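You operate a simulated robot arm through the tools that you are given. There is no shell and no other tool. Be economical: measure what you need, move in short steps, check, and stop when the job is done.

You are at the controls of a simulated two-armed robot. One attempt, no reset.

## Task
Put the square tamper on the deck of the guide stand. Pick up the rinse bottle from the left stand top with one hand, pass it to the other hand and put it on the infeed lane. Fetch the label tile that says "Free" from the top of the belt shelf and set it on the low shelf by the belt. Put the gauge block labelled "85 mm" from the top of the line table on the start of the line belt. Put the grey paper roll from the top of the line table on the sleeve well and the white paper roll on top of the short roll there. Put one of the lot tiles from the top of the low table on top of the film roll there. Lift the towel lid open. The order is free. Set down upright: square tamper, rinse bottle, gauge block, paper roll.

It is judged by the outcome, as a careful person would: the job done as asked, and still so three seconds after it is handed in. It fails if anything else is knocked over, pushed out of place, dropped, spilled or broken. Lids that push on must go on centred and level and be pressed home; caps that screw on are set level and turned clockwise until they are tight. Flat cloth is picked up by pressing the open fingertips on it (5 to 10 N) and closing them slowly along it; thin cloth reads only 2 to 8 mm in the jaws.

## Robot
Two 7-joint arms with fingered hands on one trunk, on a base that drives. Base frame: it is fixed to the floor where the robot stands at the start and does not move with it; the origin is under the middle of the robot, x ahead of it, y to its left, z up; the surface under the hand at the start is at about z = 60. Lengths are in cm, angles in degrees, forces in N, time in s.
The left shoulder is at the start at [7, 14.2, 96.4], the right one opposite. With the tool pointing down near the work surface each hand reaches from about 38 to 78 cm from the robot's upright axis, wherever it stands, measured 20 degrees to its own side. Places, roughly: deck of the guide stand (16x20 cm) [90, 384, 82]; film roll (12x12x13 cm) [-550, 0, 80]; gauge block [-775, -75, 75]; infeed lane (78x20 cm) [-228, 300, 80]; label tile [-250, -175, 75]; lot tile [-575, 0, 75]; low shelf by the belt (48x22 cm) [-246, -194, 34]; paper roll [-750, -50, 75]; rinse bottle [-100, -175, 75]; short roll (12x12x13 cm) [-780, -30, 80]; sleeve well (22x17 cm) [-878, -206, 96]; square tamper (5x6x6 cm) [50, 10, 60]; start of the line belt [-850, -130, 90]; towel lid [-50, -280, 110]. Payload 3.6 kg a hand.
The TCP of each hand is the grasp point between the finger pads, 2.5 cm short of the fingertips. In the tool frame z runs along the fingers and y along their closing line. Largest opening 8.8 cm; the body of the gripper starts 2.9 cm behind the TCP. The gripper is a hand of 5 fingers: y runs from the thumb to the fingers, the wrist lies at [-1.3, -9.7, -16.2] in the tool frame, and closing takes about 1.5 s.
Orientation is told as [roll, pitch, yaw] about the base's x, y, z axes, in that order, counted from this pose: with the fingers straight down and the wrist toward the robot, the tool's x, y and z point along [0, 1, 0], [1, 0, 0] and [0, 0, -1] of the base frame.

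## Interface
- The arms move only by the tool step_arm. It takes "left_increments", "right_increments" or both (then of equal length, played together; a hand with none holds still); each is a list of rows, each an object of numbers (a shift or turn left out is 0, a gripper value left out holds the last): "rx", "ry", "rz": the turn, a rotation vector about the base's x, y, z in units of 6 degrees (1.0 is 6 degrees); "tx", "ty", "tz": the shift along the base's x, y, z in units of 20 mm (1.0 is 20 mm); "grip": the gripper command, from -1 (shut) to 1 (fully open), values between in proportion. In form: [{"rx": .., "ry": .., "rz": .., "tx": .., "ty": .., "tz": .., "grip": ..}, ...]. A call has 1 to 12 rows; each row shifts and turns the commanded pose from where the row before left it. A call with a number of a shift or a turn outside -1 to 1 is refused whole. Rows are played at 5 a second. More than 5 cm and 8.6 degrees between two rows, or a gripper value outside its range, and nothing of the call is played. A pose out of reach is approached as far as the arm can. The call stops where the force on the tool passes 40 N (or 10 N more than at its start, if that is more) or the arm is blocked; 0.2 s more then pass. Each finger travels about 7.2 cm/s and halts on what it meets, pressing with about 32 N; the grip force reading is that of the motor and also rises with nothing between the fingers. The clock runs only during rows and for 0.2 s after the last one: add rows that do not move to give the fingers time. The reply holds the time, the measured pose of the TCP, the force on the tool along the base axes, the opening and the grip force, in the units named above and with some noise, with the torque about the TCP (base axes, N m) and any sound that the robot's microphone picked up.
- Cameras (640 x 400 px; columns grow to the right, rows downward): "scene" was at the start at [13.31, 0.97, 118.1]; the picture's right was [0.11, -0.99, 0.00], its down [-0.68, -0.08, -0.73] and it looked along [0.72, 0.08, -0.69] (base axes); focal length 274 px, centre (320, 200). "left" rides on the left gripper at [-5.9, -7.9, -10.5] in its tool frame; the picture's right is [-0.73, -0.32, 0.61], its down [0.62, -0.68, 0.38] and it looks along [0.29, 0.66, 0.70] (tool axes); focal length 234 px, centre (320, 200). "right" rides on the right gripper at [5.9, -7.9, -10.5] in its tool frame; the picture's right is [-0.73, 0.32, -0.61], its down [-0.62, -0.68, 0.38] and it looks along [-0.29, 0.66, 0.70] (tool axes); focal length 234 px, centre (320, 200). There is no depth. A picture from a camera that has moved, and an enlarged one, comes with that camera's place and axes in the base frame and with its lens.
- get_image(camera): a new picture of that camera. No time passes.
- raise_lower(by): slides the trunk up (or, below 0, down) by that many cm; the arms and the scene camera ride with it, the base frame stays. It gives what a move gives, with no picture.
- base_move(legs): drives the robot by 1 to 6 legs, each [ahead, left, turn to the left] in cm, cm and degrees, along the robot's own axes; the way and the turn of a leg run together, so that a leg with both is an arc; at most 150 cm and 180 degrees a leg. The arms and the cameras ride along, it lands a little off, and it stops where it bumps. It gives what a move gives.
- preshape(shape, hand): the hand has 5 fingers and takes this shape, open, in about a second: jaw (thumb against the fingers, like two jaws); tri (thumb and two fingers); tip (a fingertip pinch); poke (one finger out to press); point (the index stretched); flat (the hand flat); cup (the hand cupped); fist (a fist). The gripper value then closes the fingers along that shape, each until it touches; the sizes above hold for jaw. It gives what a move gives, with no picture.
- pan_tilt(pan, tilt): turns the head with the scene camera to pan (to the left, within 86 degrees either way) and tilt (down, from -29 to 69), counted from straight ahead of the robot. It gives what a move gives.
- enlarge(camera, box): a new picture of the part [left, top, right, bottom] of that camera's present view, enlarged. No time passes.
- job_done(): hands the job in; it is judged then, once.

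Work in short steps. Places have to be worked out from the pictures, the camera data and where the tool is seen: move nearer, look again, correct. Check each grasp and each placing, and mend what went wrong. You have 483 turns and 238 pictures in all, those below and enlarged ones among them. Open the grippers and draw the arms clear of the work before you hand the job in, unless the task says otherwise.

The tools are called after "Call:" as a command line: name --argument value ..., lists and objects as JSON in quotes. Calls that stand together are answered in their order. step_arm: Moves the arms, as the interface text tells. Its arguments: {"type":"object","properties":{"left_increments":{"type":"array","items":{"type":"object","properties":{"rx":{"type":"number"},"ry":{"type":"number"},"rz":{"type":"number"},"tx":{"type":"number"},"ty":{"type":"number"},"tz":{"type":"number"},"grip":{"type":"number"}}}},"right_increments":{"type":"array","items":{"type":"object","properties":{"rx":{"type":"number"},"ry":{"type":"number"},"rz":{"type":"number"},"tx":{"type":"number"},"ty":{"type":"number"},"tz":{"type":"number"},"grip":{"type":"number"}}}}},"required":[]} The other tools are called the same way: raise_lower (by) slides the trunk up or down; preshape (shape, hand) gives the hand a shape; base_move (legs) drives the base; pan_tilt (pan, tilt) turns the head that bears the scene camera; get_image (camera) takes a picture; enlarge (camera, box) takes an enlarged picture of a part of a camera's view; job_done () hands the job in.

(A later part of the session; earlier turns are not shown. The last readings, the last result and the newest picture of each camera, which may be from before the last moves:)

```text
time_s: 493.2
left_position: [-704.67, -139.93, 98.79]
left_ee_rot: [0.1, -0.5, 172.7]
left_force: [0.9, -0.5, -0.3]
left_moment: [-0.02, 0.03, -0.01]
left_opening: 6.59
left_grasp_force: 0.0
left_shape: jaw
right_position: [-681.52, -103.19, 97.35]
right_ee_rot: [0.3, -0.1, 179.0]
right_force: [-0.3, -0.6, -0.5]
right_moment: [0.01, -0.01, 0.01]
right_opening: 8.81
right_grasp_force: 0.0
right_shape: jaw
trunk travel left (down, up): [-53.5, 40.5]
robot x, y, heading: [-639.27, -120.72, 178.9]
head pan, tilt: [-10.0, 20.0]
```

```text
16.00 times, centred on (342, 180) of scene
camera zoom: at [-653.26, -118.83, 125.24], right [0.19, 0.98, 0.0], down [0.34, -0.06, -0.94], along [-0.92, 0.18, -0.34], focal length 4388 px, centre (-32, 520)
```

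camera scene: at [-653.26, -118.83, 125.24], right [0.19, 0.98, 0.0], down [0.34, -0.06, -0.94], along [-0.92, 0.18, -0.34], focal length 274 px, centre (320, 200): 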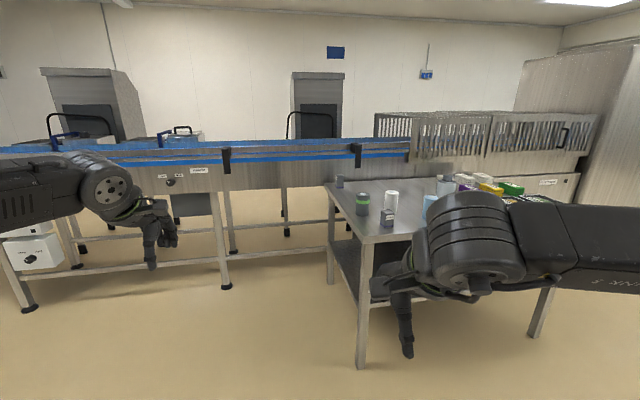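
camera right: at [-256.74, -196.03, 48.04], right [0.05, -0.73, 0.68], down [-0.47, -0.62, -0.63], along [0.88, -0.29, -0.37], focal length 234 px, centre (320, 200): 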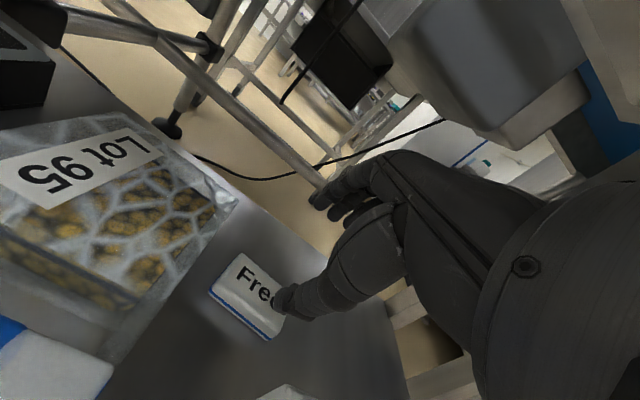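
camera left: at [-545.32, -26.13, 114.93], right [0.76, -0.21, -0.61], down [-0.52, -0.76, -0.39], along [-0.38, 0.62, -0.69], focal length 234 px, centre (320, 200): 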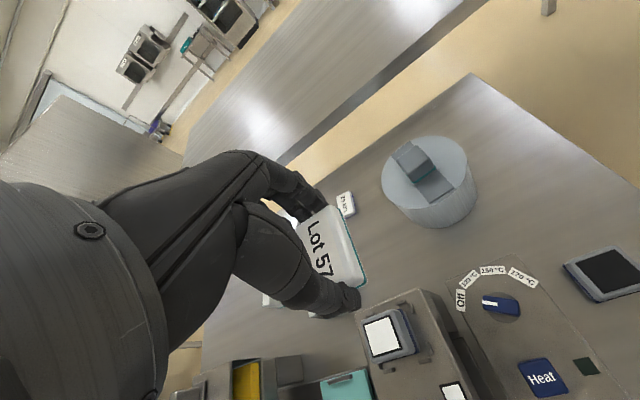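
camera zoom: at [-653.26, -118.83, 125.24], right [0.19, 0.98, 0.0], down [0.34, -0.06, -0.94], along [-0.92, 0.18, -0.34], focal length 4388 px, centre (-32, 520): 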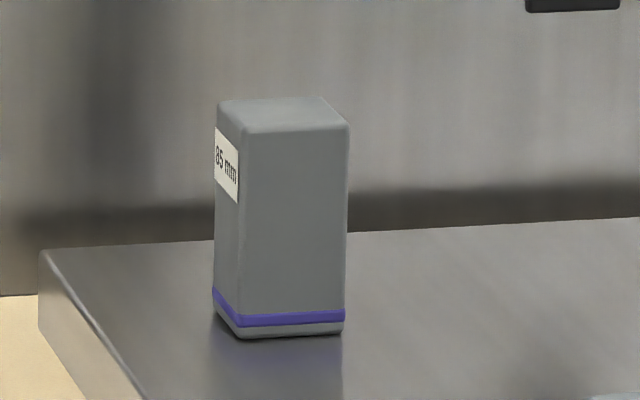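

The far block is the "85 mm" one, at about [-809, -76.3]. I'll retract the left hand, drive to the spot south-east of it and turn toward it.

Call:
step_arm --left_increments '[{"tx": 1, "tz": 0.3, "grip": 1}, {"tx": 1, "tz": 0.3}, {"tx": 1, "tz": 0.3}, {"tx": 1, "tz": 0.3}, {"tx": 1, "tz": 0.3}, {"tx": 1, "tz": 0.3}, {"tx": 1}, {"tx": 1}, {"tx": 1}, {"tx": 1}, {"tx": 1}, {}]'

Call:
base_move --legs '[[122, 3, 0], [0, 0, -24]]'

Call:
raise_lower --by -5

Call:
pan_tilt --pan -5 --tilt 35

Call:
get_image --camera "scene"

```text
time_s: 495.8
left_position: [-682.62, -140.06, 102.26]
left_ee_rot: [0.0, -0.6, 172.7]
left_force: [-0.2, 0.1, 0.0]
left_moment: [0.0, -0.01, 0.01]
left_opening: 8.75
left_grasp_force: 0.0
left_shape: jaw
right_position: [-681.54, -103.17, 97.29]
right_ee_rot: [0.3, 0.0, 179.0]
right_force: [0.5, 0.0, -0.4]
right_moment: [0.02, 0.0, -0.03]
right_opening: 8.78
right_grasp_force: 0.1
right_shape: jaw
trunk travel left (down, up): [-53.5, 40.5]
robot x, y, heading: [-639.37, -120.73, 179.0]
head pan, tilt: [-10.0, 20.0]
```

```text
time_s: 503.2
left_position: [-809.09, -123.57, 102.29]
left_ee_rot: [0.0, -0.5, 149.9]
left_force: [-0.4, -0.3, -0.8]
left_moment: [0.03, -0.01, 0.0]
left_opening: 8.77
left_grasp_force: 0.0
left_shape: jaw
right_position: [-793.89, -89.95, 97.5]
right_ee_rot: [0.2, 0.0, 156.1]
right_force: [-0.4, -0.3, -0.4]
right_moment: [-0.01, -0.04, 0.05]
right_opening: 8.77
right_grasp_force: 0.3
right_shape: jaw
trunk travel left (down, up): [-53.5, 40.5]
robot x, y, heading: [-761.65, -122.56, 156.5]
head pan, tilt: [-10.0, 20.0]
```

```text
time_s: 504.1
left_position: [-809.24, -123.61, 97.23]
left_ee_rot: [0.1, -0.7, 149.9]
left_force: [0.4, 0.0, -0.6]
left_moment: [0.01, -0.03, 0.0]
left_opening: 8.79
left_grasp_force: 0.1
left_shape: jaw
right_position: [-793.74, -89.94, 92.4]
right_ee_rot: [0.2, 0.0, 156.3]
right_force: [0.3, -0.1, -0.1]
right_moment: [0.01, -0.06, 0.02]
right_opening: 8.8
right_grasp_force: 0.1
right_shape: jaw
trunk travel left (down, up): [-48.5, 45.5]
robot x, y, heading: [-761.78, -122.62, 156.2]
head pan, tilt: [-10.0, 20.0]
```

```text
time_s: 504.9
left_position: [-809.13, -123.71, 97.32]
left_ee_rot: [0.0, -0.6, 149.8]
left_force: [-0.4, 0.1, -0.2]
left_moment: [-0.01, 0.01, -0.02]
left_opening: 8.77
left_grasp_force: 0.0
left_shape: jaw
right_position: [-793.84, -89.91, 92.44]
right_ee_rot: [0.1, 0.0, 156.2]
right_force: [-0.3, -0.2, -0.1]
right_moment: [0.05, 0.0, 0.03]
right_opening: 8.76
right_grasp_force: 0.1
right_shape: jaw
trunk travel left (down, up): [-48.5, 45.5]
robot x, y, heading: [-761.35, -122.54, 156.5]
head pan, tilt: [-5.0, 35.0]
```

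```text
74 pictures are left
camera scene: at [-773.86, -116.2, 117.87], right [0.48, 0.88, 0.0], down [0.5, -0.27, -0.82], along [-0.72, 0.39, -0.57], focal length 274 px, centre (320, 200)
```

scene: 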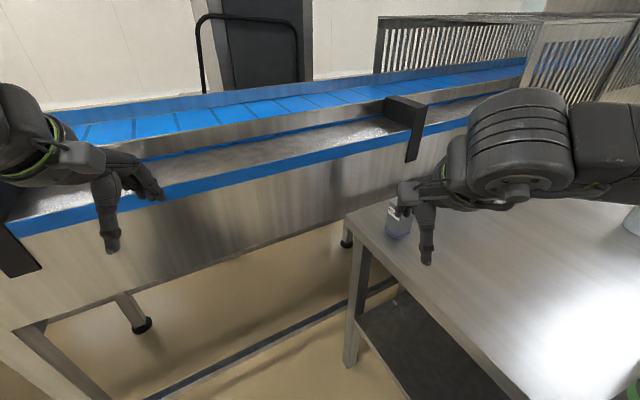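

The block stands near the table's west corner beside the belt side (at about x -822). I'll bring the right hand above it with the closing direction square to its faces.

Call:
step_arm --right_increments '[{"tx": -0.6, "ty": 0.7, "rz": 0.4, "grip": 0.5}, {"tx": -0.7, "ty": 0.7, "rz": 0.4}, {"tx": -0.8, "ty": 0.7, "rz": 0.4}, {"tx": -0.8, "ty": 0.7, "rz": 0.4}, {"tx": -0.8, "ty": 0.7, "rz": 0.4}, {"tx": -0.8, "ty": 0.7, "rz": 0.4}, {"tx": -0.8, "ty": 0.7, "rz": 0.4}, {"tx": -0.8, "ty": 0.6, "rz": 0.4}, {"tx": -0.8, "ty": 0.6, "rz": 0.4}, {"tx": -0.5, "ty": 0.4, "rz": 0.4}, {}]'

Call:
get_image --camera "right"

Call:
enlarge --camera "scene" --box '[320, 100, 480, 280]'

```text
time_s: 507.3
left_position: [-809.28, -123.51, 97.43]
left_ee_rot: [0.0, -0.8, 149.9]
left_force: [-0.9, -0.8, -0.3]
left_moment: [-0.02, 0.0, -0.02]
left_opening: 8.78
left_grasp_force: 0.1
left_shape: jaw
right_position: [-808.63, -76.91, 92.38]
right_ee_rot: [0.2, 0.0, -179.6]
right_force: [0.1, 0.7, -0.1]
right_moment: [0.0, -0.01, 0.0]
right_opening: 6.63
right_grasp_force: 0.1
right_shape: jaw
trunk travel left (down, up): [-48.5, 45.5]
robot x, y, heading: [-761.6, -122.34, 156.4]
head pan, tilt: [-5.0, 35.0]
```

```text
73 pictures are left
camera right: at [-800.92, -82.83, 102.89], right [-0.33, 0.73, 0.6], down [0.68, 0.63, -0.39], along [-0.66, 0.28, -0.7], focal length 234 px, centre (320, 200)
```

right: 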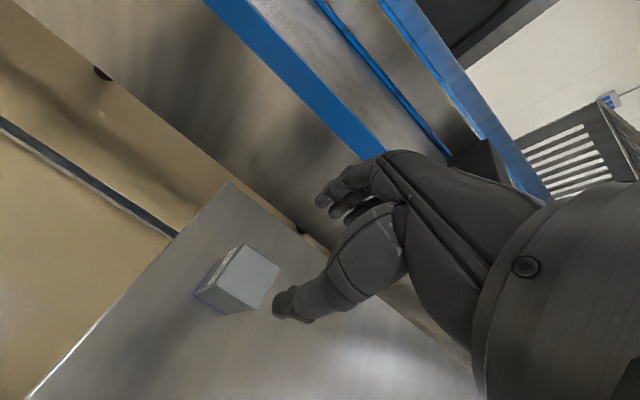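

```text
2.22 times, centred on (400, 190) of scene
camera zoom: at [-773.85, -116.21, 117.86], right [0.48, 0.88, 0.0], down [0.5, -0.27, -0.82], along [-0.72, 0.39, -0.57], focal length 610 px, centre (142, 222)
```

zoom: 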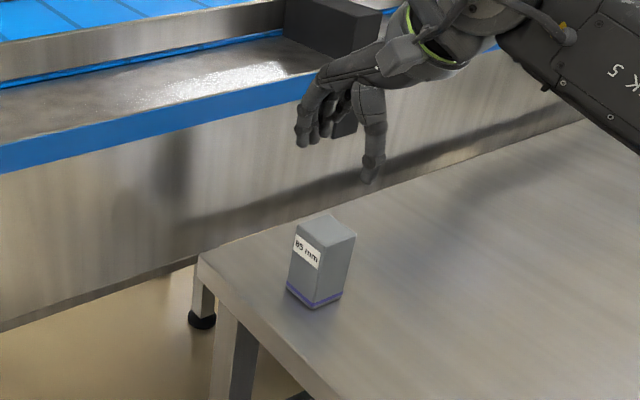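

Block centre is [-807.6, -77.7]. I'll correct the position and descend to grip its upper half.

Call:
step_arm --right_increments '[{"tx": 0.5, "ty": -0.45, "rz": -0.5}, {"tz": -1}, {"tz": -1}, {"tz": -1}, {"tz": -1}, {"tz": -1}, {"tz": -0.7}, {}]'

Call:
enlarge --camera "right" --box '[160, 140, 480, 360]'

```text
time_s: 509.1
left_position: [-809.25, -123.56, 97.47]
left_ee_rot: [0.0, -0.6, 149.9]
left_force: [0.1, -0.2, 0.0]
left_moment: [0.01, 0.01, 0.03]
left_opening: 8.76
left_grasp_force: 0.0
left_shape: jaw
right_position: [-807.79, -78.1, 81.14]
right_ee_rot: [0.2, 0.0, 177.2]
right_force: [0.5, -0.5, 1.2]
right_moment: [0.01, 0.01, -0.01]
right_opening: 6.64
right_grasp_force: 0.0
right_shape: jaw
trunk travel left (down, up): [-48.5, 45.5]
robot x, y, heading: [-761.78, -122.25, 156.4]
head pan, tilt: [-5.0, 35.0]
```

```text
1.82 times, centred on (320, 250) of right
camera zoom: at [-800.25, -84.41, 91.54], right [-0.29, 0.74, 0.61], down [0.71, 0.59, -0.39], along [-0.64, 0.32, -0.7], focal length 426 px, centre (320, 109)
```

zoom: 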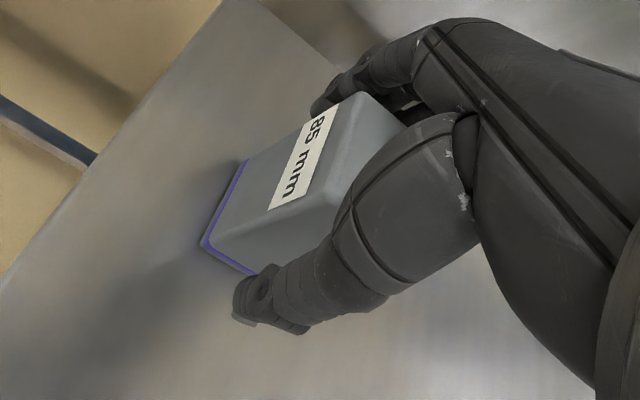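

The block is between thumb and fingers. Closing and lifting.

Call:
step_arm --right_increments '[{"grip": 0.3}, {"grip": 0.1}, {"grip": -0.1}, {"grip": -0.4}, {"grip": -0.8}, {"grip": -1}, {"grip": -1}, {"grip": -1}]'

Call:
step_arm --right_increments '[{"tz": 0.5}, {"tz": 1}, {"tz": 1}, {"tz": 1}, {"tz": 1}, {"tz": 1}, {"tz": 1}, {"tz": 1}, {"tz": 0.5}, {"ty": -1, "tx": 0.8}, {"ty": -1, "tx": 0.8}, {"ty": -1, "tx": 0.8}]'

Call:
enlarge --camera "right" --box '[160, 140, 480, 360]'

```text
time_s: 510.9
left_position: [-809.26, -123.53, 97.42]
left_ee_rot: [0.0, -0.5, 149.9]
left_force: [1.2, -0.1, 0.1]
left_moment: [0.01, -0.02, 0.04]
left_opening: 8.74
left_grasp_force: 0.1
left_shape: jaw
right_position: [-807.73, -78.14, 81.06]
right_ee_rot: [0.2, 0.0, 177.2]
right_force: [-0.5, 0.3, -0.1]
right_moment: [0.02, -0.02, 0.03]
right_opening: 3.63
right_grasp_force: 32.1
right_shape: jaw
trunk travel left (down, up): [-48.5, 45.5]
robot x, y, heading: [-761.67, -122.87, 156.4]
head pan, tilt: [-5.0, 35.0]
```

```text
time_s: 513.5
left_position: [-809.18, -123.55, 97.27]
left_ee_rot: [-0.1, -0.7, 149.9]
left_force: [-0.3, 0.8, 0.3]
left_moment: [0.04, 0.02, 0.03]
left_opening: 8.75
left_grasp_force: 0.0
left_shape: jaw
right_position: [-802.9, -83.79, 96.89]
right_ee_rot: [0.2, 0.0, 177.2]
right_force: [-0.5, -0.1, -2.0]
right_moment: [-0.01, 0.04, 0.0]
right_opening: 3.58
right_grasp_force: 32.1
right_shape: jaw
trunk travel left (down, up): [-48.5, 45.5]
robot x, y, heading: [-761.04, -122.23, 156.3]
head pan, tilt: [-5.0, 35.0]
```

```text
1.82 times, centred on (320, 250) of right
camera zoom: at [-795.46, -90.07, 107.4], right [-0.29, 0.74, 0.6], down [0.71, 0.59, -0.39], along [-0.64, 0.32, -0.7], focal length 426 px, centre (320, 109)
```

zoom: 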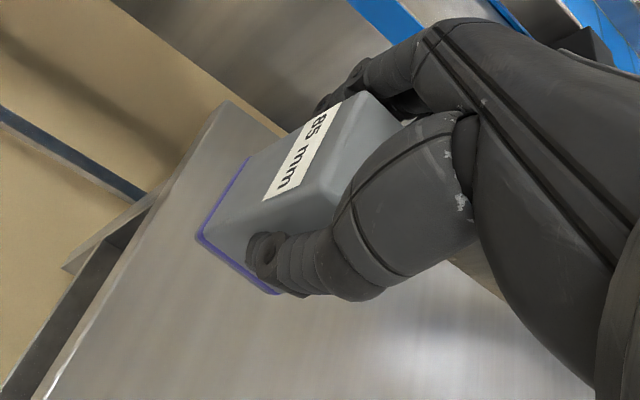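

The 85 mm block is held. I'll raise the trunk, face west and look at the belt start.

Call:
raise_lower --by 12

Call:
base_move --legs '[[-12, 0, 0], [0, 0, 23.8], [0, 26, 0]]'

Call:
pan_tilt --pan 0 --tilt 30

Call:
get_image --camera "scene"

```text
time_s: 515.0
left_position: [-809.2, -123.62, 109.24]
left_ee_rot: [0.0, -0.6, 150.0]
left_force: [-0.6, 0.5, 0.1]
left_moment: [0.01, 0.01, 0.0]
left_opening: 8.79
left_grasp_force: 0.0
left_shape: jaw
right_position: [-802.98, -83.73, 108.97]
right_ee_rot: [0.2, 0.0, 177.2]
right_force: [-0.3, 0.6, -2.0]
right_moment: [-0.03, -0.01, 0.0]
right_opening: 3.6
right_grasp_force: 31.8
right_shape: jaw
trunk travel left (down, up): [-60.5, 33.5]
robot x, y, heading: [-761.38, -122.72, 156.3]
head pan, tilt: [-5.0, 35.0]
```

```text
time_s: 518.9
left_position: [-793.43, -173.14, 109.34]
left_ee_rot: [0.0, -0.6, 173.8]
left_force: [0.2, 0.0, 0.6]
left_moment: [0.0, -0.03, 0.0]
left_opening: 8.78
left_grasp_force: 0.1
left_shape: jaw
right_position: [-803.8, -134.24, 108.93]
right_ee_rot: [0.2, 0.0, -159.0]
right_force: [0.3, 0.1, -2.2]
right_moment: [-0.06, -0.03, 0.02]
right_opening: 3.62
right_grasp_force: 32.2
right_shape: jaw
trunk travel left (down, up): [-60.5, 33.5]
robot x, y, heading: [-750.57, -152.77, -179.8]
head pan, tilt: [-5.0, 35.0]
```

```text
time_s: 519.5
left_position: [-793.5, -173.12, 109.29]
left_ee_rot: [-0.1, -0.6, 173.7]
left_force: [0.8, -0.1, -0.4]
left_moment: [-0.03, -0.02, -0.03]
left_opening: 8.8
left_grasp_force: 0.1
left_shape: jaw
right_position: [-803.89, -134.25, 108.9]
right_ee_rot: [0.2, -0.1, -159.1]
right_force: [0.0, -0.4, -1.9]
right_moment: [-0.02, 0.02, 0.01]
right_opening: 3.58
right_grasp_force: 32.6
right_shape: jaw
trunk travel left (down, up): [-60.5, 33.5]
robot x, y, heading: [-750.4, -153.23, -179.9]
head pan, tilt: [0.0, 30.0]
```

```text
69 pictures are left
camera scene: at [-764.42, -153.03, 130.63], right [0.0, 1.0, 0.0], down [0.5, 0.0, -0.87], along [-0.87, 0.0, -0.5], focal length 274 px, centre (320, 200)
```

scene: 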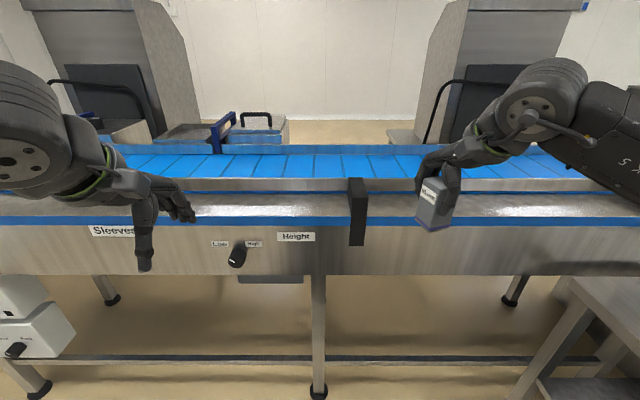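

Call:
enlarge --camera "scene" --box '[130, 100, 450, 260]'

```text
2.00 times, centred on (290, 180) of scene
camera zoom: at [-764.42, -153.03, 130.63], right [0.0, 1.0, 0.0], down [0.5, 0.0, -0.87], along [-0.87, 0.0, -0.5], focal length 548 px, centre (380, 240)
```

zoom: 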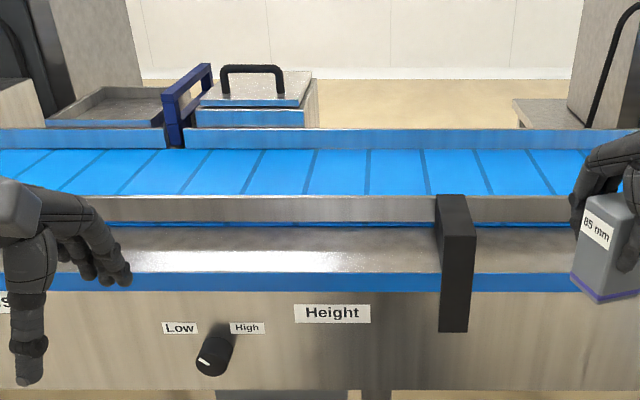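

The sleeve well is the pan just behind the belt, left; the belt start is the blue belt near y -130. I'll drive in 42 cm at this height and take another view for depth.

Call:
base_move --legs '[[42, 0, 0]]'

Call:
pan_tilt --pan -5 --tilt 40

Call:
get_image --camera "scene"

```text
time_s: 522.1
left_position: [-835.71, -172.61, 109.32]
left_ee_rot: [0.1, -0.6, 173.1]
left_force: [0.2, 0.1, 0.5]
left_moment: [0.0, 0.02, 0.0]
left_opening: 8.77
left_grasp_force: 0.1
left_shape: jaw
right_position: [-845.73, -133.78, 108.86]
right_ee_rot: [0.2, 0.0, -159.5]
right_force: [-0.5, -0.1, -2.2]
right_moment: [-0.02, 0.0, 0.0]
right_opening: 3.59
right_grasp_force: 31.8
right_shape: jaw
trunk travel left (down, up): [-60.5, 33.5]
robot x, y, heading: [-792.52, -152.73, 179.5]
head pan, tilt: [0.0, 30.0]
```

```text
time_s: 522.9
left_position: [-835.8, -172.78, 109.39]
left_ee_rot: [-0.1, -0.6, 173.2]
left_force: [0.3, 0.3, 0.2]
left_moment: [0.02, -0.03, 0.02]
left_opening: 8.77
left_grasp_force: 0.1
left_shape: jaw
right_position: [-845.77, -133.7, 108.86]
right_ee_rot: [0.2, -0.1, -159.5]
right_force: [0.3, 0.2, -1.6]
right_moment: [0.01, -0.02, 0.03]
right_opening: 3.6
right_grasp_force: 31.8
right_shape: jaw
trunk travel left (down, up): [-60.5, 33.5]
robot x, y, heading: [-792.5, -152.8, 179.6]
head pan, tilt: [-5.0, 40.0]
```

```text
67 pictures are left
camera scene: at [-805.92, -152.06, 129.1], right [0.09, 1.0, 0.0], down [0.64, -0.06, -0.77], along [-0.76, 0.07, -0.64], focal length 274 px, centre (320, 200)
```

scene: 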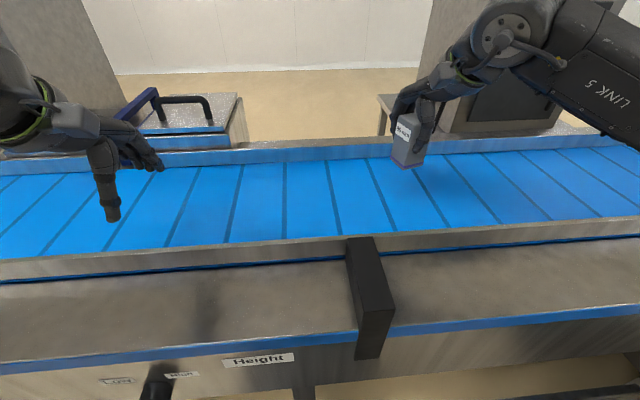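

The belt surface works out to z of about 93, spanning x -836 to -864, so its centre is -850 as given. I'll square the block, move to [-850,-131] and lower.

Call:
step_arm --right_increments '[{"rz": -0.85, "tx": -0.5, "ty": 0.3}, {"rz": -0.85, "tx": -0.5, "ty": 0.3}, {"rz": -0.85, "tx": -0.5, "ty": 0.3}, {"rz": -0.85, "tx": -0.4, "ty": 0.3}, {"tz": -0.9}, {"tz": -0.9}, {"tz": -0.9}, {"tz": -0.5}, {}]'

Call:
enlarge --camera "scene" --box '[340, 100, 500, 220]'

```text
time_s: 524.9
left_position: [-835.79, -172.74, 109.24]
left_ee_rot: [0.1, -0.6, 173.1]
left_force: [0.9, 0.5, -0.6]
left_moment: [0.01, 0.03, 0.03]
left_opening: 8.81
left_grasp_force: 0.0
left_shape: jaw
right_position: [-849.76, -131.5, 102.34]
right_ee_rot: [0.3, 0.0, -179.9]
right_force: [-0.3, 0.7, -1.8]
right_moment: [-0.05, 0.04, -0.01]
right_opening: 3.57
right_grasp_force: 32.0
right_shape: jaw
trunk travel left (down, up): [-60.5, 33.5]
robot x, y, heading: [-792.43, -152.71, 179.5]
head pan, tilt: [-5.0, 40.0]
```

```text
3.33 times, centred on (420, 160) of scene
camera zoom: at [-805.89, -152.06, 129.1], right [0.09, 1.0, 0.0], down [0.64, -0.06, -0.77], along [-0.76, 0.07, -0.64], focal length 914 px, centre (-13, 333)
```

zoom: 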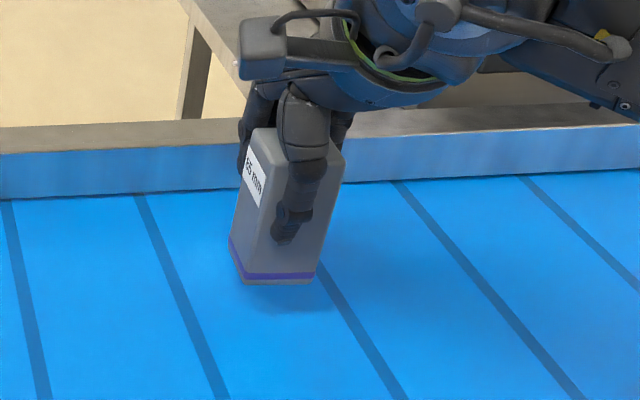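

Close to the belt; lowering to contact.

Call:
step_arm --right_increments '[{"tz": -0.4}, {"tz": -0.3}, {"tz": -0.2}, {"tz": -0.15}, {"tz": -0.15}, {"tz": -0.15}, {"tz": -0.15}, {"tz": -0.15}, {"tz": -0.15}, {}]'

```text
time_s: 527.1
left_position: [-835.76, -172.78, 109.35]
left_ee_rot: [0.0, -0.7, 173.2]
left_force: [0.5, -0.8, -0.2]
left_moment: [-0.03, 0.04, -0.01]
left_opening: 8.78
left_grasp_force: 0.1
left_shape: jaw
right_position: [-849.53, -131.31, 99.07]
right_ee_rot: [0.2, -0.1, -179.9]
right_force: [-1.2, 0.2, 3.7]
right_moment: [0.04, 0.05, -0.03]
right_opening: 3.57
right_grasp_force: 31.9
right_shape: jaw
trunk travel left (down, up): [-60.5, 33.5]
robot x, y, heading: [-792.35, -153.23, 179.7]
head pan, tilt: [-5.0, 40.0]
```

Contact at TCP 99.07, so the belt is at z 93. Releasing and rising.

Call:
step_arm --right_increments '[{"tz": -0.05}, {"grip": -0.5}, {"grip": -0.1}, {"grip": 0.2}, {"grip": 0.5}, {"grip": 0.6}, {"grip": 0.6}, {}]'

Call:
step_arm --right_increments '[{"tz": 0.5}, {"tz": 1}, {"tz": 1}, {"tz": 1}, {"tz": 1}, {"tz": 1}, {"tz": 1}, {}]'

Call:
enlarge --camera "scene" --box '[80, 70, 480, 240]'

```text
time_s: 528.9
left_position: [-835.72, -172.63, 109.37]
left_ee_rot: [0.0, -0.7, 173.1]
left_force: [-1.1, 0.7, 0.5]
left_moment: [0.01, 0.02, -0.01]
left_opening: 8.76
left_grasp_force: 0.1
left_shape: jaw
right_position: [-849.42, -131.34, 98.87]
right_ee_rot: [0.2, 0.0, -180.0]
right_force: [1.0, -0.4, 0.2]
right_moment: [0.04, 0.03, 0.02]
right_opening: 7.01
right_grasp_force: 0.1
right_shape: jaw
trunk travel left (down, up): [-60.5, 33.5]
robot x, y, heading: [-792.06, -152.84, 179.9]
head pan, tilt: [-5.0, 40.0]
```

```text
time_s: 530.7
left_position: [-835.69, -172.66, 109.23]
left_ee_rot: [0.0, -0.6, 173.3]
left_force: [-0.5, 0.2, -0.7]
left_moment: [0.03, -0.03, 0.01]
left_opening: 8.78
left_grasp_force: 0.0
left_shape: jaw
right_position: [-849.61, -131.41, 111.76]
right_ee_rot: [0.2, -0.1, -180.0]
right_force: [-0.2, 0.1, -0.5]
right_moment: [0.01, 0.0, -0.04]
right_opening: 7.05
right_grasp_force: 0.1
right_shape: jaw
trunk travel left (down, up): [-60.5, 33.5]
robot x, y, heading: [-792.35, -152.92, 179.5]
head pan, tilt: [-5.0, 40.0]
```

```text
1.60 times, centred on (280, 155) of scene
camera zoom: at [-805.88, -152.04, 129.1], right [0.09, 1.0, 0.0], down [0.64, -0.06, -0.77], along [-0.76, 0.07, -0.64], focal length 439 px, centre (384, 272)
```

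zoom: 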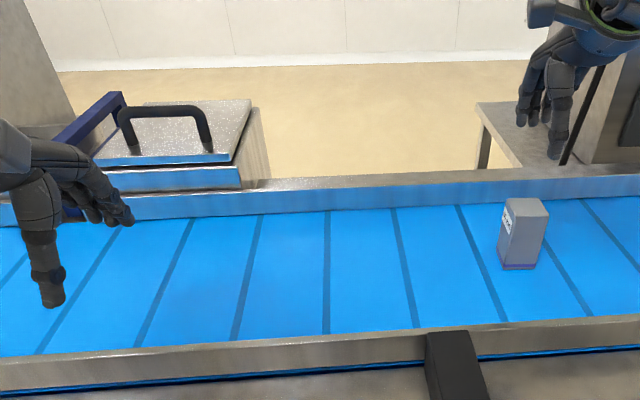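

The gauge block stands on the belt. Next the rolls: I'll back away, strafe north along the east side of the line table and look.

Call:
base_move --legs '[[-95, 0, 0], [0, -104, 0], [-15, 0, 0]]'

Call:
pan_tilt --pan 0 --tilt 35

Call:
get_image --camera "scene"

```text
time_s: 541.6
left_position: [-725.68, -68.83, 109.17]
left_ee_rot: [0.1, -0.5, 173.8]
left_force: [-0.2, -0.2, 0.1]
left_moment: [-0.02, -0.01, 0.0]
left_opening: 8.8
left_grasp_force: 0.1
left_shape: jaw
right_position: [-740.07, -27.77, 111.82]
right_ee_rot: [0.2, 0.0, -179.4]
right_force: [0.2, 0.2, 0.6]
right_moment: [-0.03, 0.02, -0.02]
right_opening: 7.04
right_grasp_force: 0.1
right_shape: jaw
trunk travel left (down, up): [-60.5, 33.5]
robot x, y, heading: [-683.02, -48.68, -179.8]
head pan, tilt: [-5.0, 40.0]
```

```text
time_s: 542.2
left_position: [-725.56, -68.9, 109.32]
left_ee_rot: [0.1, -0.7, 173.8]
left_force: [0.3, 0.2, 0.4]
left_moment: [0.01, 0.02, 0.01]
left_opening: 8.77
left_grasp_force: 0.0
left_shape: jaw
right_position: [-739.88, -27.72, 111.73]
right_ee_rot: [0.2, 0.1, -179.3]
right_force: [-0.2, 0.0, 0.2]
right_moment: [0.03, 0.01, 0.01]
right_opening: 7.05
right_grasp_force: 0.0
right_shape: jaw
trunk travel left (down, up): [-60.5, 33.5]
robot x, y, heading: [-682.64, -48.6, -179.7]
head pan, tilt: [0.0, 35.0]
```

```text
64 pictures are left
camera scene: at [-696.32, -48.66, 129.87], right [0.0, 1.0, 0.0], down [0.57, 0.0, -0.82], along [-0.82, 0.0, -0.57], focal length 274 px, centre (320, 200)
```

scene: 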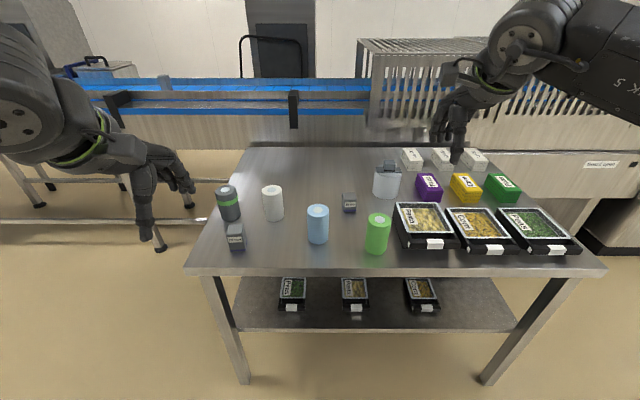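

Call:
enlarge --camera "scene" --box '[200, 140, 420, 270]'

```text
2.91 times, centred on (310, 205) of scene
camera zoom: at [-696.32, -48.66, 129.87], right [0.0, 1.0, 0.0], down [0.57, 0.0, -0.82], along [-0.82, 0.0, -0.57], focal length 798 px, centre (349, 186)
```

zoom: 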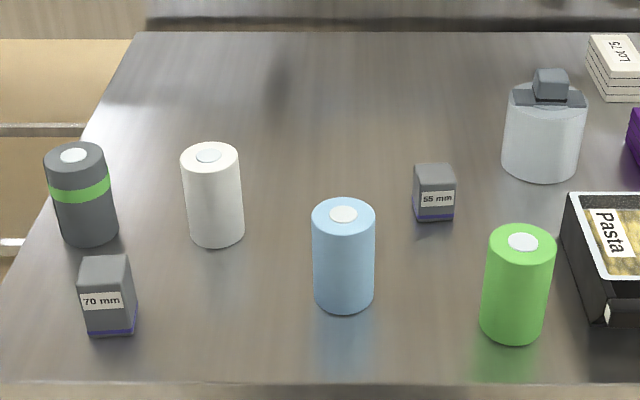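

Call:
enlarge --camera "scene" --box '[365, 155, 410, 205]'

```text
8.00 times, centred on (388, 180) of scene
camera zoom: at [-696.32, -48.66, 129.87], right [0.0, 1.0, 0.0], down [0.57, 0.0, -0.82], along [-0.82, 0.0, -0.57], focal length 2194 px, centre (-220, 360)
```

zoom: 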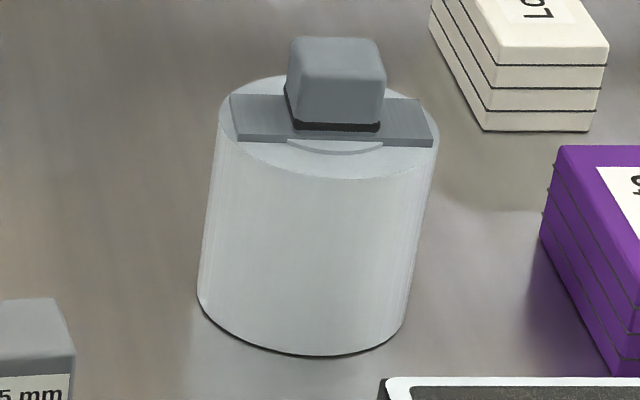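

The short roll carries a fixed-looking tab and block on top, leaving no room beside it, so the white roll should stand centred on that. First I pick the white roll (centre about [-767, -63.5], top z 84.6) with the left hand from the east.

Call:
base_move --legs '[[32, -3, 0]]'

Call:
raise_lower --by -8

Call:
step_arm --left_increments '[{"tx": -0.9, "ty": 0.2}, {"tx": -1, "ty": 0.2}, {"tx": -1, "ty": 0.2}, {"tx": -1, "ty": 0.2}, {"tx": -0.8, "ty": 0.2}, {"tz": -0.8}, {}]'

Call:
get_image --camera "left"

```text
time_s: 544.4
left_position: [-757.59, -66.14, 109.3]
left_ee_rot: [0.0, -0.8, 173.8]
left_force: [-0.2, 0.3, -1.2]
left_moment: [0.0, 0.04, 0.0]
left_opening: 8.77
left_grasp_force: 0.1
left_shape: jaw
right_position: [-771.97, -24.95, 111.82]
right_ee_rot: [0.1, 0.0, -179.3]
right_force: [-0.4, 0.0, 0.4]
right_moment: [-0.02, 0.0, 0.01]
right_opening: 7.02
right_grasp_force: 0.0
right_shape: jaw
trunk travel left (down, up): [-60.5, 33.5]
robot x, y, heading: [-714.78, -45.56, -179.7]
head pan, tilt: [0.0, 35.0]
```

```text
time_s: 545.5
left_position: [-757.61, -66.07, 101.42]
left_ee_rot: [-0.1, -0.7, 173.8]
left_force: [-0.4, 0.1, 0.4]
left_moment: [-0.03, 0.0, -0.02]
left_opening: 8.75
left_grasp_force: 0.0
left_shape: jaw
right_position: [-771.78, -24.81, 103.81]
right_ee_rot: [0.2, 0.0, -179.3]
right_force: [-0.5, 0.2, -0.9]
right_moment: [-0.01, -0.01, 0.0]
right_opening: 7.03
right_grasp_force: 0.0
right_shape: jaw
trunk travel left (down, up): [-52.5, 41.5]
robot x, y, heading: [-714.49, -45.79, -179.5]
head pan, tilt: [0.0, 35.0]
```

```text
time_s: 547.1
left_position: [-766.93, -64.08, 99.79]
left_ee_rot: [-0.1, -0.6, 173.8]
left_force: [0.0, 0.5, -0.1]
left_moment: [0.0, 0.01, -0.01]
left_opening: 8.76
left_grasp_force: 0.1
left_shape: jaw
right_position: [-771.77, -24.85, 103.89]
right_ee_rot: [0.3, 0.1, -179.3]
right_force: [-0.1, -0.3, -0.4]
right_moment: [0.01, 0.04, 0.0]
right_opening: 7.03
right_grasp_force: 0.0
right_shape: jaw
trunk travel left (down, up): [-52.5, 41.5]
robot x, y, heading: [-714.52, -45.89, -179.8]
head pan, tilt: [0.0, 35.0]
```

```text
61 pictures are left
camera left: at [-758.36, -59.23, 110.21], right [0.39, 0.69, -0.61], down [0.61, -0.69, -0.39], along [-0.69, -0.22, -0.69], focal length 234 px, centre (320, 200)
```

left: 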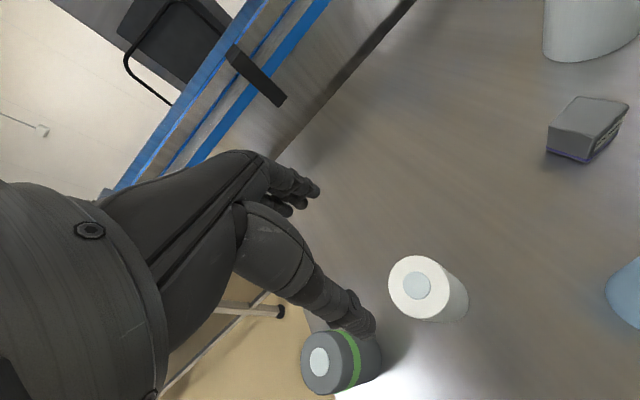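

White roll top centre is [-765.5, -63.7]. Correcting and descending around it.

Call:
step_arm --left_increments '[{"tx": 0.65, "ty": 0.2}, {"tz": -1}, {"tz": -1}, {"tz": -1}, {"tz": -1}, {"tz": -1}, {"tz": -1}, {"tz": -0.5}, {}]'

Call:
enlarge --camera "left" --box '[200, 140, 520, 360]'

```text
time_s: 549.1
left_position: [-765.61, -63.69, 86.8]
left_ee_rot: [0.0, -0.6, 173.8]
left_force: [-0.4, 0.4, 0.3]
left_moment: [0.01, 0.02, -0.01]
left_opening: 8.8
left_grasp_force: 0.1
left_shape: jaw
right_position: [-771.8, -24.75, 103.78]
right_ee_rot: [0.2, 0.0, -179.3]
right_force: [-0.4, -0.3, -0.1]
right_moment: [-0.01, -0.01, 0.01]
right_opening: 6.98
right_grasp_force: 0.1
right_shape: jaw
trunk travel left (down, up): [-52.5, 41.5]
robot x, y, heading: [-714.73, -45.79, -179.6]
head pan, tilt: [0.0, 35.0]
```

```text
1.82 times, centred on (360, 250) of left
camera zoom: at [-756.95, -58.79, 97.23], right [0.39, 0.69, -0.61], down [0.61, -0.69, -0.39], along [-0.69, -0.22, -0.69], focal length 426 px, centre (247, 109)
```

zoom: 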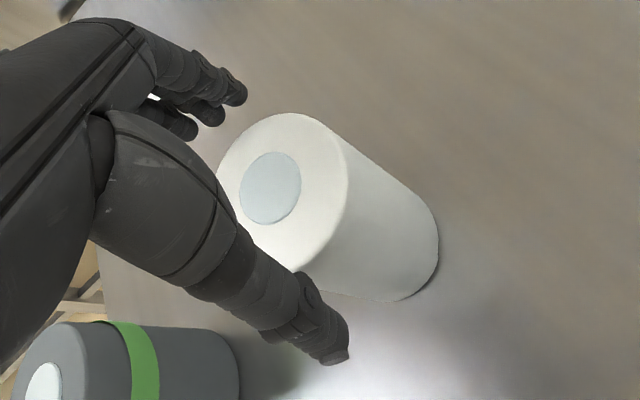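

Centred. Lowering to 82.7 and closing.

Call:
step_arm --left_increments '[{"tz": -1}, {"tz": -0.7}, {"tz": -0.35}, {"grip": 0.6}, {"grip": 0.4}, {"grip": 0.1}, {"grip": -0.3}, {"grip": -0.7}, {"grip": -1}, {"grip": -1}, {"grip": -1}]'

Call:
step_arm --left_increments '[{"tz": 0.5}, {"tz": 1}, {"tz": 1}, {"tz": 1}, {"tz": 1}, {"tz": 1}, {"tz": 1}, {"tz": 1}, {"tz": 1}, {"tz": 1}, {"tz": 0.5}, {}]'

Call:
get_image --camera "scene"

```text
time_s: 551.5
left_position: [-765.58, -63.59, 82.69]
left_ee_rot: [0.0, -0.7, 173.9]
left_force: [0.2, 0.3, 7.4]
left_moment: [-0.07, 0.11, 0.02]
left_opening: 5.96
left_grasp_force: 31.7
left_shape: jaw
right_position: [-771.91, -24.89, 103.83]
right_ee_rot: [0.1, 0.0, -179.3]
right_force: [0.4, 0.0, 0.4]
right_moment: [0.03, 0.02, 0.0]
right_opening: 7.02
right_grasp_force: 0.1
right_shape: jaw
trunk travel left (down, up): [-52.5, 41.5]
robot x, y, heading: [-714.06, -46.1, -179.8]
head pan, tilt: [0.0, 35.0]
```

```text
time_s: 554.1
left_position: [-765.75, -63.79, 102.73]
left_ee_rot: [0.0, -0.7, 173.8]
left_force: [0.8, -0.5, -0.3]
left_moment: [-0.01, -0.02, -0.04]
left_opening: 5.91
left_grasp_force: 32.1
left_shape: jaw
right_position: [-771.83, -24.93, 103.79]
right_ee_rot: [0.2, 0.0, -179.3]
right_force: [0.8, 0.5, 0.5]
right_moment: [0.01, 0.0, 0.01]
right_opening: 7.03
right_grasp_force: 0.1
right_shape: jaw
trunk travel left (down, up): [-52.5, 41.5]
robot x, y, heading: [-714.4, -45.71, -179.8]
head pan, tilt: [0.0, 35.0]
```

```text
59 pictures are left
camera scene: at [-728.26, -45.86, 121.86], right [0.0, 1.0, 0.0], down [0.57, 0.0, -0.82], along [-0.82, 0.0, -0.57], focal length 274 px, centre (320, 200)
```

scene: 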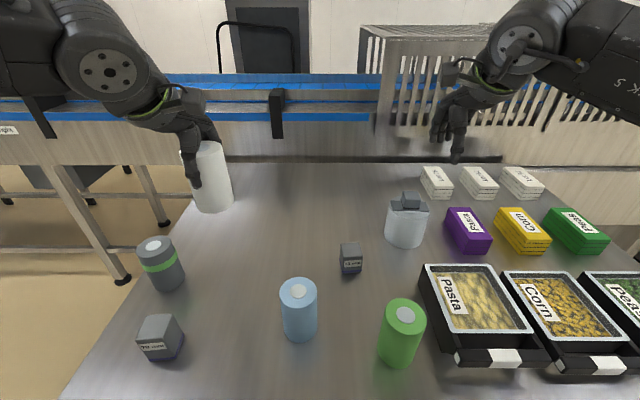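

White roll held upright. I'll raise it a bit and strafe 37 cm north so the left hand faces the short roll.

Call:
step_arm --left_increments '[{"tz": 1}, {"tz": 1}, {}]'

Call:
base_move --legs '[[0, -37.5, 0]]'

Call:
get_image --camera "left"

Call:
enlarge --camera "scene" --box '[130, 80, 350, 280]'

```text
time_s: 554.9
left_position: [-765.62, -63.69, 106.57]
left_ee_rot: [-0.1, -0.7, 173.8]
left_force: [-0.3, -0.5, -1.2]
left_moment: [0.04, 0.06, -0.01]
left_opening: 5.95
left_grasp_force: 32.1
left_shape: jaw
right_position: [-771.87, -24.93, 103.83]
right_ee_rot: [0.2, 0.0, -179.2]
right_force: [0.4, 0.3, 0.0]
right_moment: [-0.02, -0.01, 0.03]
right_opening: 7.03
right_grasp_force: 0.1
right_shape: jaw
trunk travel left (down, up): [-52.5, 41.5]
robot x, y, heading: [-714.67, -45.57, -179.9]
head pan, tilt: [0.0, 35.0]
```

```text
time_s: 557.3
left_position: [-765.78, -25.82, 106.58]
left_ee_rot: [-0.1, -0.6, 173.8]
left_force: [0.6, -0.2, -0.6]
left_moment: [-0.02, -0.02, 0.01]
left_opening: 5.91
left_grasp_force: 31.8
left_shape: jaw
right_position: [-772.13, 13.04, 103.9]
right_ee_rot: [0.1, 0.0, -179.2]
right_force: [-0.4, 0.3, -0.7]
right_moment: [0.0, -0.01, -0.04]
right_opening: 7.01
right_grasp_force: 0.1
right_shape: jaw
trunk travel left (down, up): [-52.5, 41.5]
robot x, y, heading: [-714.68, -7.54, -179.8]
head pan, tilt: [0.0, 35.0]
```

```text
58 pictures are left
camera left: at [-757.18, -20.95, 117.01], right [0.39, 0.69, -0.61], down [0.61, -0.69, -0.39], along [-0.69, -0.22, -0.69], focal length 234 px, centre (320, 200)
```

left: 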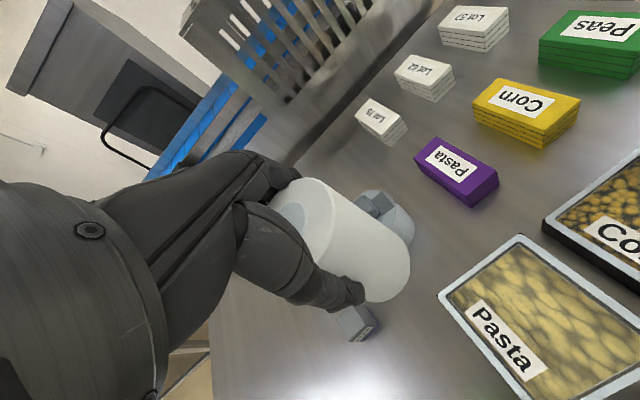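

```text
2.00 times, centred on (240, 180) of scene
camera zoom: at [-728.45, -7.91, 121.86], right [-0.01, 1.0, 0.0], down [0.57, 0.0, -0.82], along [-0.82, -0.01, -0.57], focal length 548 px, centre (480, 240)
```

zoom: 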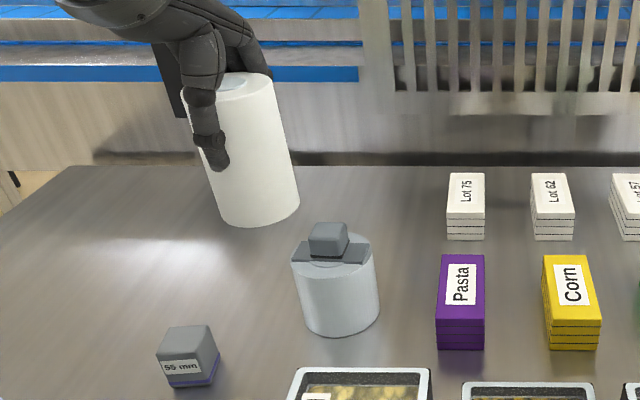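

Two-view triangulation puts the block top at [-779.2, -25.5, 87.1], 4.2 cm square. I'm bringing the white roll over it.

Call:
step_arm --left_increments '[{"tx": -0.95, "ty": 0.02}, {"tx": -0.95, "ty": 0.02}, {"tx": -0.95, "ty": 0.02}, {"tx": -0.95, "ty": 0.02}, {"tx": -0.95, "ty": 0.02}, {"tx": -0.95, "ty": 0.02}, {"tx": -0.95, "ty": 0.02}, {"tz": -1}, {"tz": -1}, {"tz": -1}, {}]'

Call:
get_image --camera "left"

Call:
enlarge --camera "scene" --box '[200, 100, 340, 260]'

```text
time_s: 559.7
left_position: [-778.06, -26.29, 100.48]
left_ee_rot: [-0.1, -0.7, 173.9]
left_force: [0.8, 0.6, -1.1]
left_moment: [0.01, 0.02, -0.01]
left_opening: 5.92
left_grasp_force: 31.6
left_shape: jaw
left hand out of reach, approached as far as the arm can: row 7
right_position: [-772.15, 12.96, 103.78]
right_ee_rot: [0.2, -0.1, -179.2]
right_force: [-0.1, 0.3, 1.3]
right_moment: [-0.01, 0.02, 0.01]
right_opening: 7.02
right_grasp_force: 0.0
right_shape: jaw
trunk travel left (down, up): [-52.5, 41.5]
robot x, y, heading: [-714.46, -7.81, -179.6]
head pan, tilt: [0.0, 35.0]
```

```text
56 pictures are left
camera left: at [-769.29, -21.28, 110.86], right [0.39, 0.69, -0.61], down [0.61, -0.69, -0.39], along [-0.69, -0.22, -0.69], focal length 234 px, centre (320, 200)
```

left: 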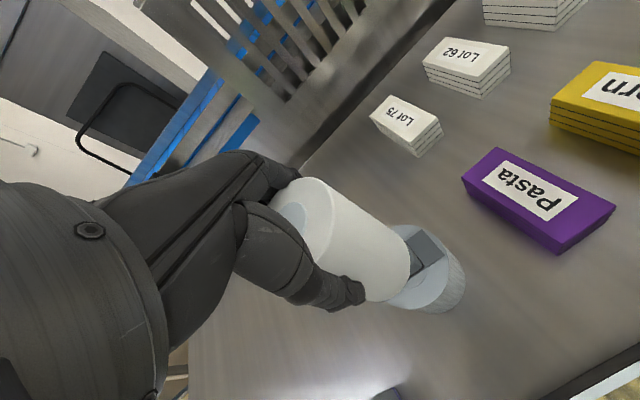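

```text
2.50 times, centred on (270, 180) of scene
camera zoom: at [-728.47, -7.94, 121.86], right [-0.01, 1.0, 0.0], down [0.57, 0.0, -0.82], along [-0.82, 0.0, -0.57], focal length 686 px, centre (445, 250)
```

zoom: 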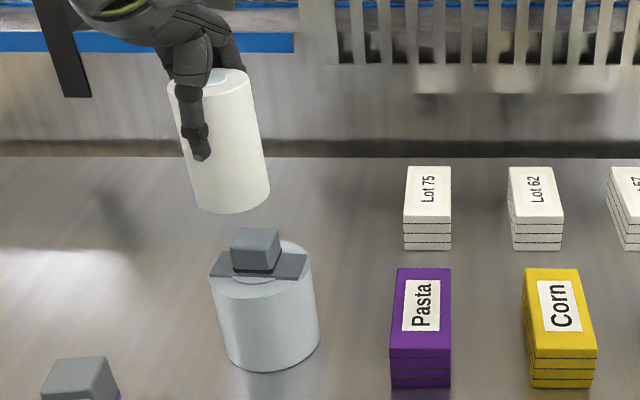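

Need about 1.3 cm more; the arm is at its limit, so I'll nudge the base 4 cm forward, 1.2 cm right and bring the arm back a little.

Call:
base_move --legs '[[4, -1.2, 0]]'

Call:
step_arm --left_increments '[{"tx": 0.65}, {"tx": 0.65}, {"tz": -0.5}, {}]'

Call:
enlarge --camera "scene" --box '[200, 100, 340, 260]'

```text
time_s: 560.6
left_position: [-782.07, -25.15, 100.36]
left_ee_rot: [0.0, -0.6, 174.0]
left_force: [0.7, 0.1, -1.9]
left_moment: [0.03, -0.05, -0.05]
left_opening: 5.89
left_grasp_force: 31.8
left_shape: jaw
right_position: [-776.26, 14.17, 103.79]
right_ee_rot: [0.2, -0.1, -179.1]
right_force: [0.3, 0.7, -0.1]
right_moment: [-0.01, 0.0, -0.03]
right_opening: 7.01
right_grasp_force: 0.1
right_shape: jaw
trunk travel left (down, up): [-52.5, 41.5]
robot x, y, heading: [-718.53, -6.88, -179.3]
head pan, tilt: [0.0, 35.0]
```

```text
time_s: 561.6
left_position: [-779.29, -25.03, 99.47]
left_ee_rot: [0.0, -0.6, 174.0]
left_force: [-0.5, -0.1, -0.8]
left_moment: [0.03, 0.02, 0.0]
left_opening: 5.89
left_grasp_force: 32.0
left_shape: jaw
right_position: [-776.18, 14.13, 103.72]
right_ee_rot: [0.2, 0.0, -179.2]
right_force: [0.4, -0.7, -0.1]
right_moment: [-0.01, -0.03, 0.05]
right_opening: 7.01
right_grasp_force: 0.0
right_shape: jaw
trunk travel left (down, up): [-52.5, 41.5]
robot x, y, heading: [-719.12, -6.63, -179.6]
head pan, tilt: [0.0, 35.0]
```

```text
2.50 times, centred on (270, 180) of scene
camera zoom: at [-732.48, -6.77, 121.86], right [-0.01, 1.0, 0.0], down [0.57, 0.0, -0.82], along [-0.82, -0.01, -0.57], focal length 686 px, centre (445, 250)
```

zoom: 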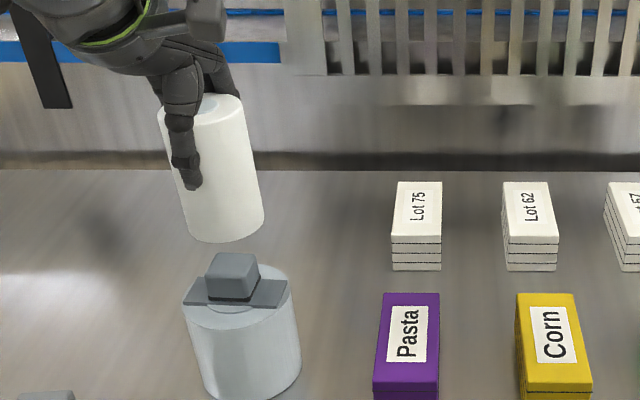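

Alignment is within about a centimetre. I'll shift 0.8 cm farther and lower to contact.

Call:
step_arm --left_increments '[{"tx": -0.4, "ty": -0.1}, {"tz": -0.8}, {"tz": -0.6}, {"tz": -0.3}, {"tz": -0.2}, {"tz": -0.15}, {"tz": -0.15}, {"tz": -0.15}, {}]'

Call:
enlarge --camera "scene" --box '[200, 100, 340, 260]'

```text
time_s: 563.6
left_position: [-779.98, -25.11, 95.09]
left_ee_rot: [0.1, -1.0, 173.9]
left_force: [-5.3, 1.1, 22.3]
left_moment: [-0.18, -0.06, -0.04]
left_opening: 5.79
left_grasp_force: 32.2
left_shape: jaw
right_position: [-776.06, 14.23, 104.01]
right_ee_rot: [0.4, 0.0, -179.2]
right_force: [0.4, -0.1, -1.0]
right_moment: [0.03, -0.02, -0.02]
right_opening: 6.99
right_grasp_force: 0.1
right_shape: jaw
trunk travel left (down, up): [-52.5, 41.5]
robot x, y, heading: [-718.98, -6.78, -179.5]
head pan, tilt: [0.0, 35.0]
```

```text
2.50 times, centred on (270, 180) of scene
camera zoom: at [-732.25, -6.63, 121.92], right [-0.01, 1.0, 0.0], down [0.57, 0.0, -0.82], along [-0.82, -0.01, -0.57], focal length 686 px, centre (445, 250)
```

zoom: 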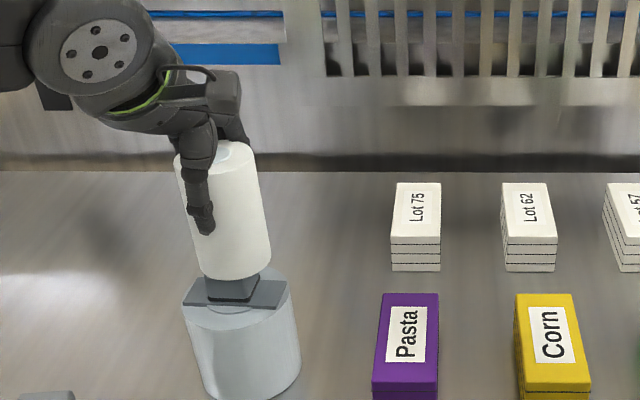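

Contact centred within 0.8 cm by the torque reading. I'll fine-shift 0.6 cm south, set down and release gently.

Call:
step_arm --left_increments '[{"tz": 0.25}, {"ty": -0.3}, {"tz": -0.2}, {}]'

Call:
step_arm --left_increments '[{"grip": -0.3}, {"grip": 0.1}, {"grip": 0.35}, {"grip": 0.5}, {"grip": 0.65}, {"grip": 0.8}, {"grip": 1}, {"grip": 1}]'

Call:
enlarge --camera "scene" --box '[200, 100, 340, 260]'

```text
time_s: 564.6
left_position: [-779.98, -25.59, 95.22]
left_ee_rot: [0.0, -0.9, 173.9]
left_force: [-4.0, 5.3, 24.0]
left_moment: [-0.06, -0.15, 0.03]
left_opening: 5.71
left_grasp_force: 31.9
left_shape: jaw
right_position: [-775.97, 14.38, 103.89]
right_ee_rot: [0.3, -0.1, -179.2]
right_force: [0.7, 0.3, 0.2]
right_moment: [0.01, 0.01, 0.02]
right_opening: 7.02
right_grasp_force: 0.1
right_shape: jaw
trunk travel left (down, up): [-52.5, 41.5]
robot x, y, heading: [-718.7, -7.03, -179.7]
head pan, tilt: [0.0, 35.0]
```

```text
time_s: 566.4
left_position: [-780.17, -25.89, 94.87]
left_ee_rot: [0.0, -0.6, 174.0]
left_force: [0.1, 0.2, -0.6]
left_moment: [0.03, 0.03, 0.0]
left_opening: 8.8
left_grasp_force: 0.1
left_shape: jaw
right_position: [-776.13, 14.07, 103.86]
right_ee_rot: [0.2, 0.0, -179.1]
right_force: [-0.3, 0.8, 0.2]
right_moment: [-0.01, -0.02, -0.03]
right_opening: 7.01
right_grasp_force: 0.1
right_shape: jaw
trunk travel left (down, up): [-52.5, 41.5]
robot x, y, heading: [-718.32, -6.82, -179.3]
head pan, tilt: [0.0, 35.0]
```

```text
2.50 times, centred on (270, 180) of scene
camera zoom: at [-732.5, -6.79, 121.85], right [-0.01, 1.0, 0.0], down [0.57, 0.0, -0.82], along [-0.82, -0.01, -0.57], focal length 686 px, centre (445, 250)
```

zoom: 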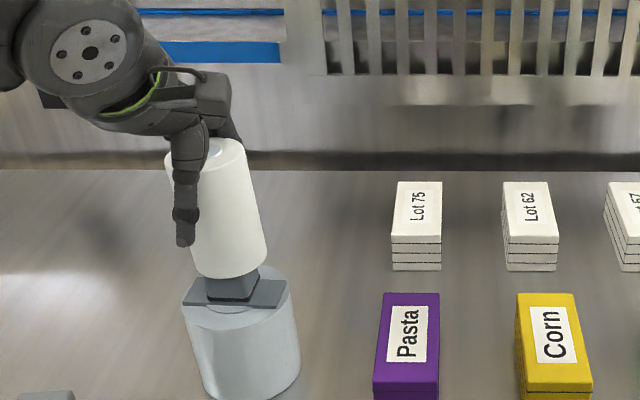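

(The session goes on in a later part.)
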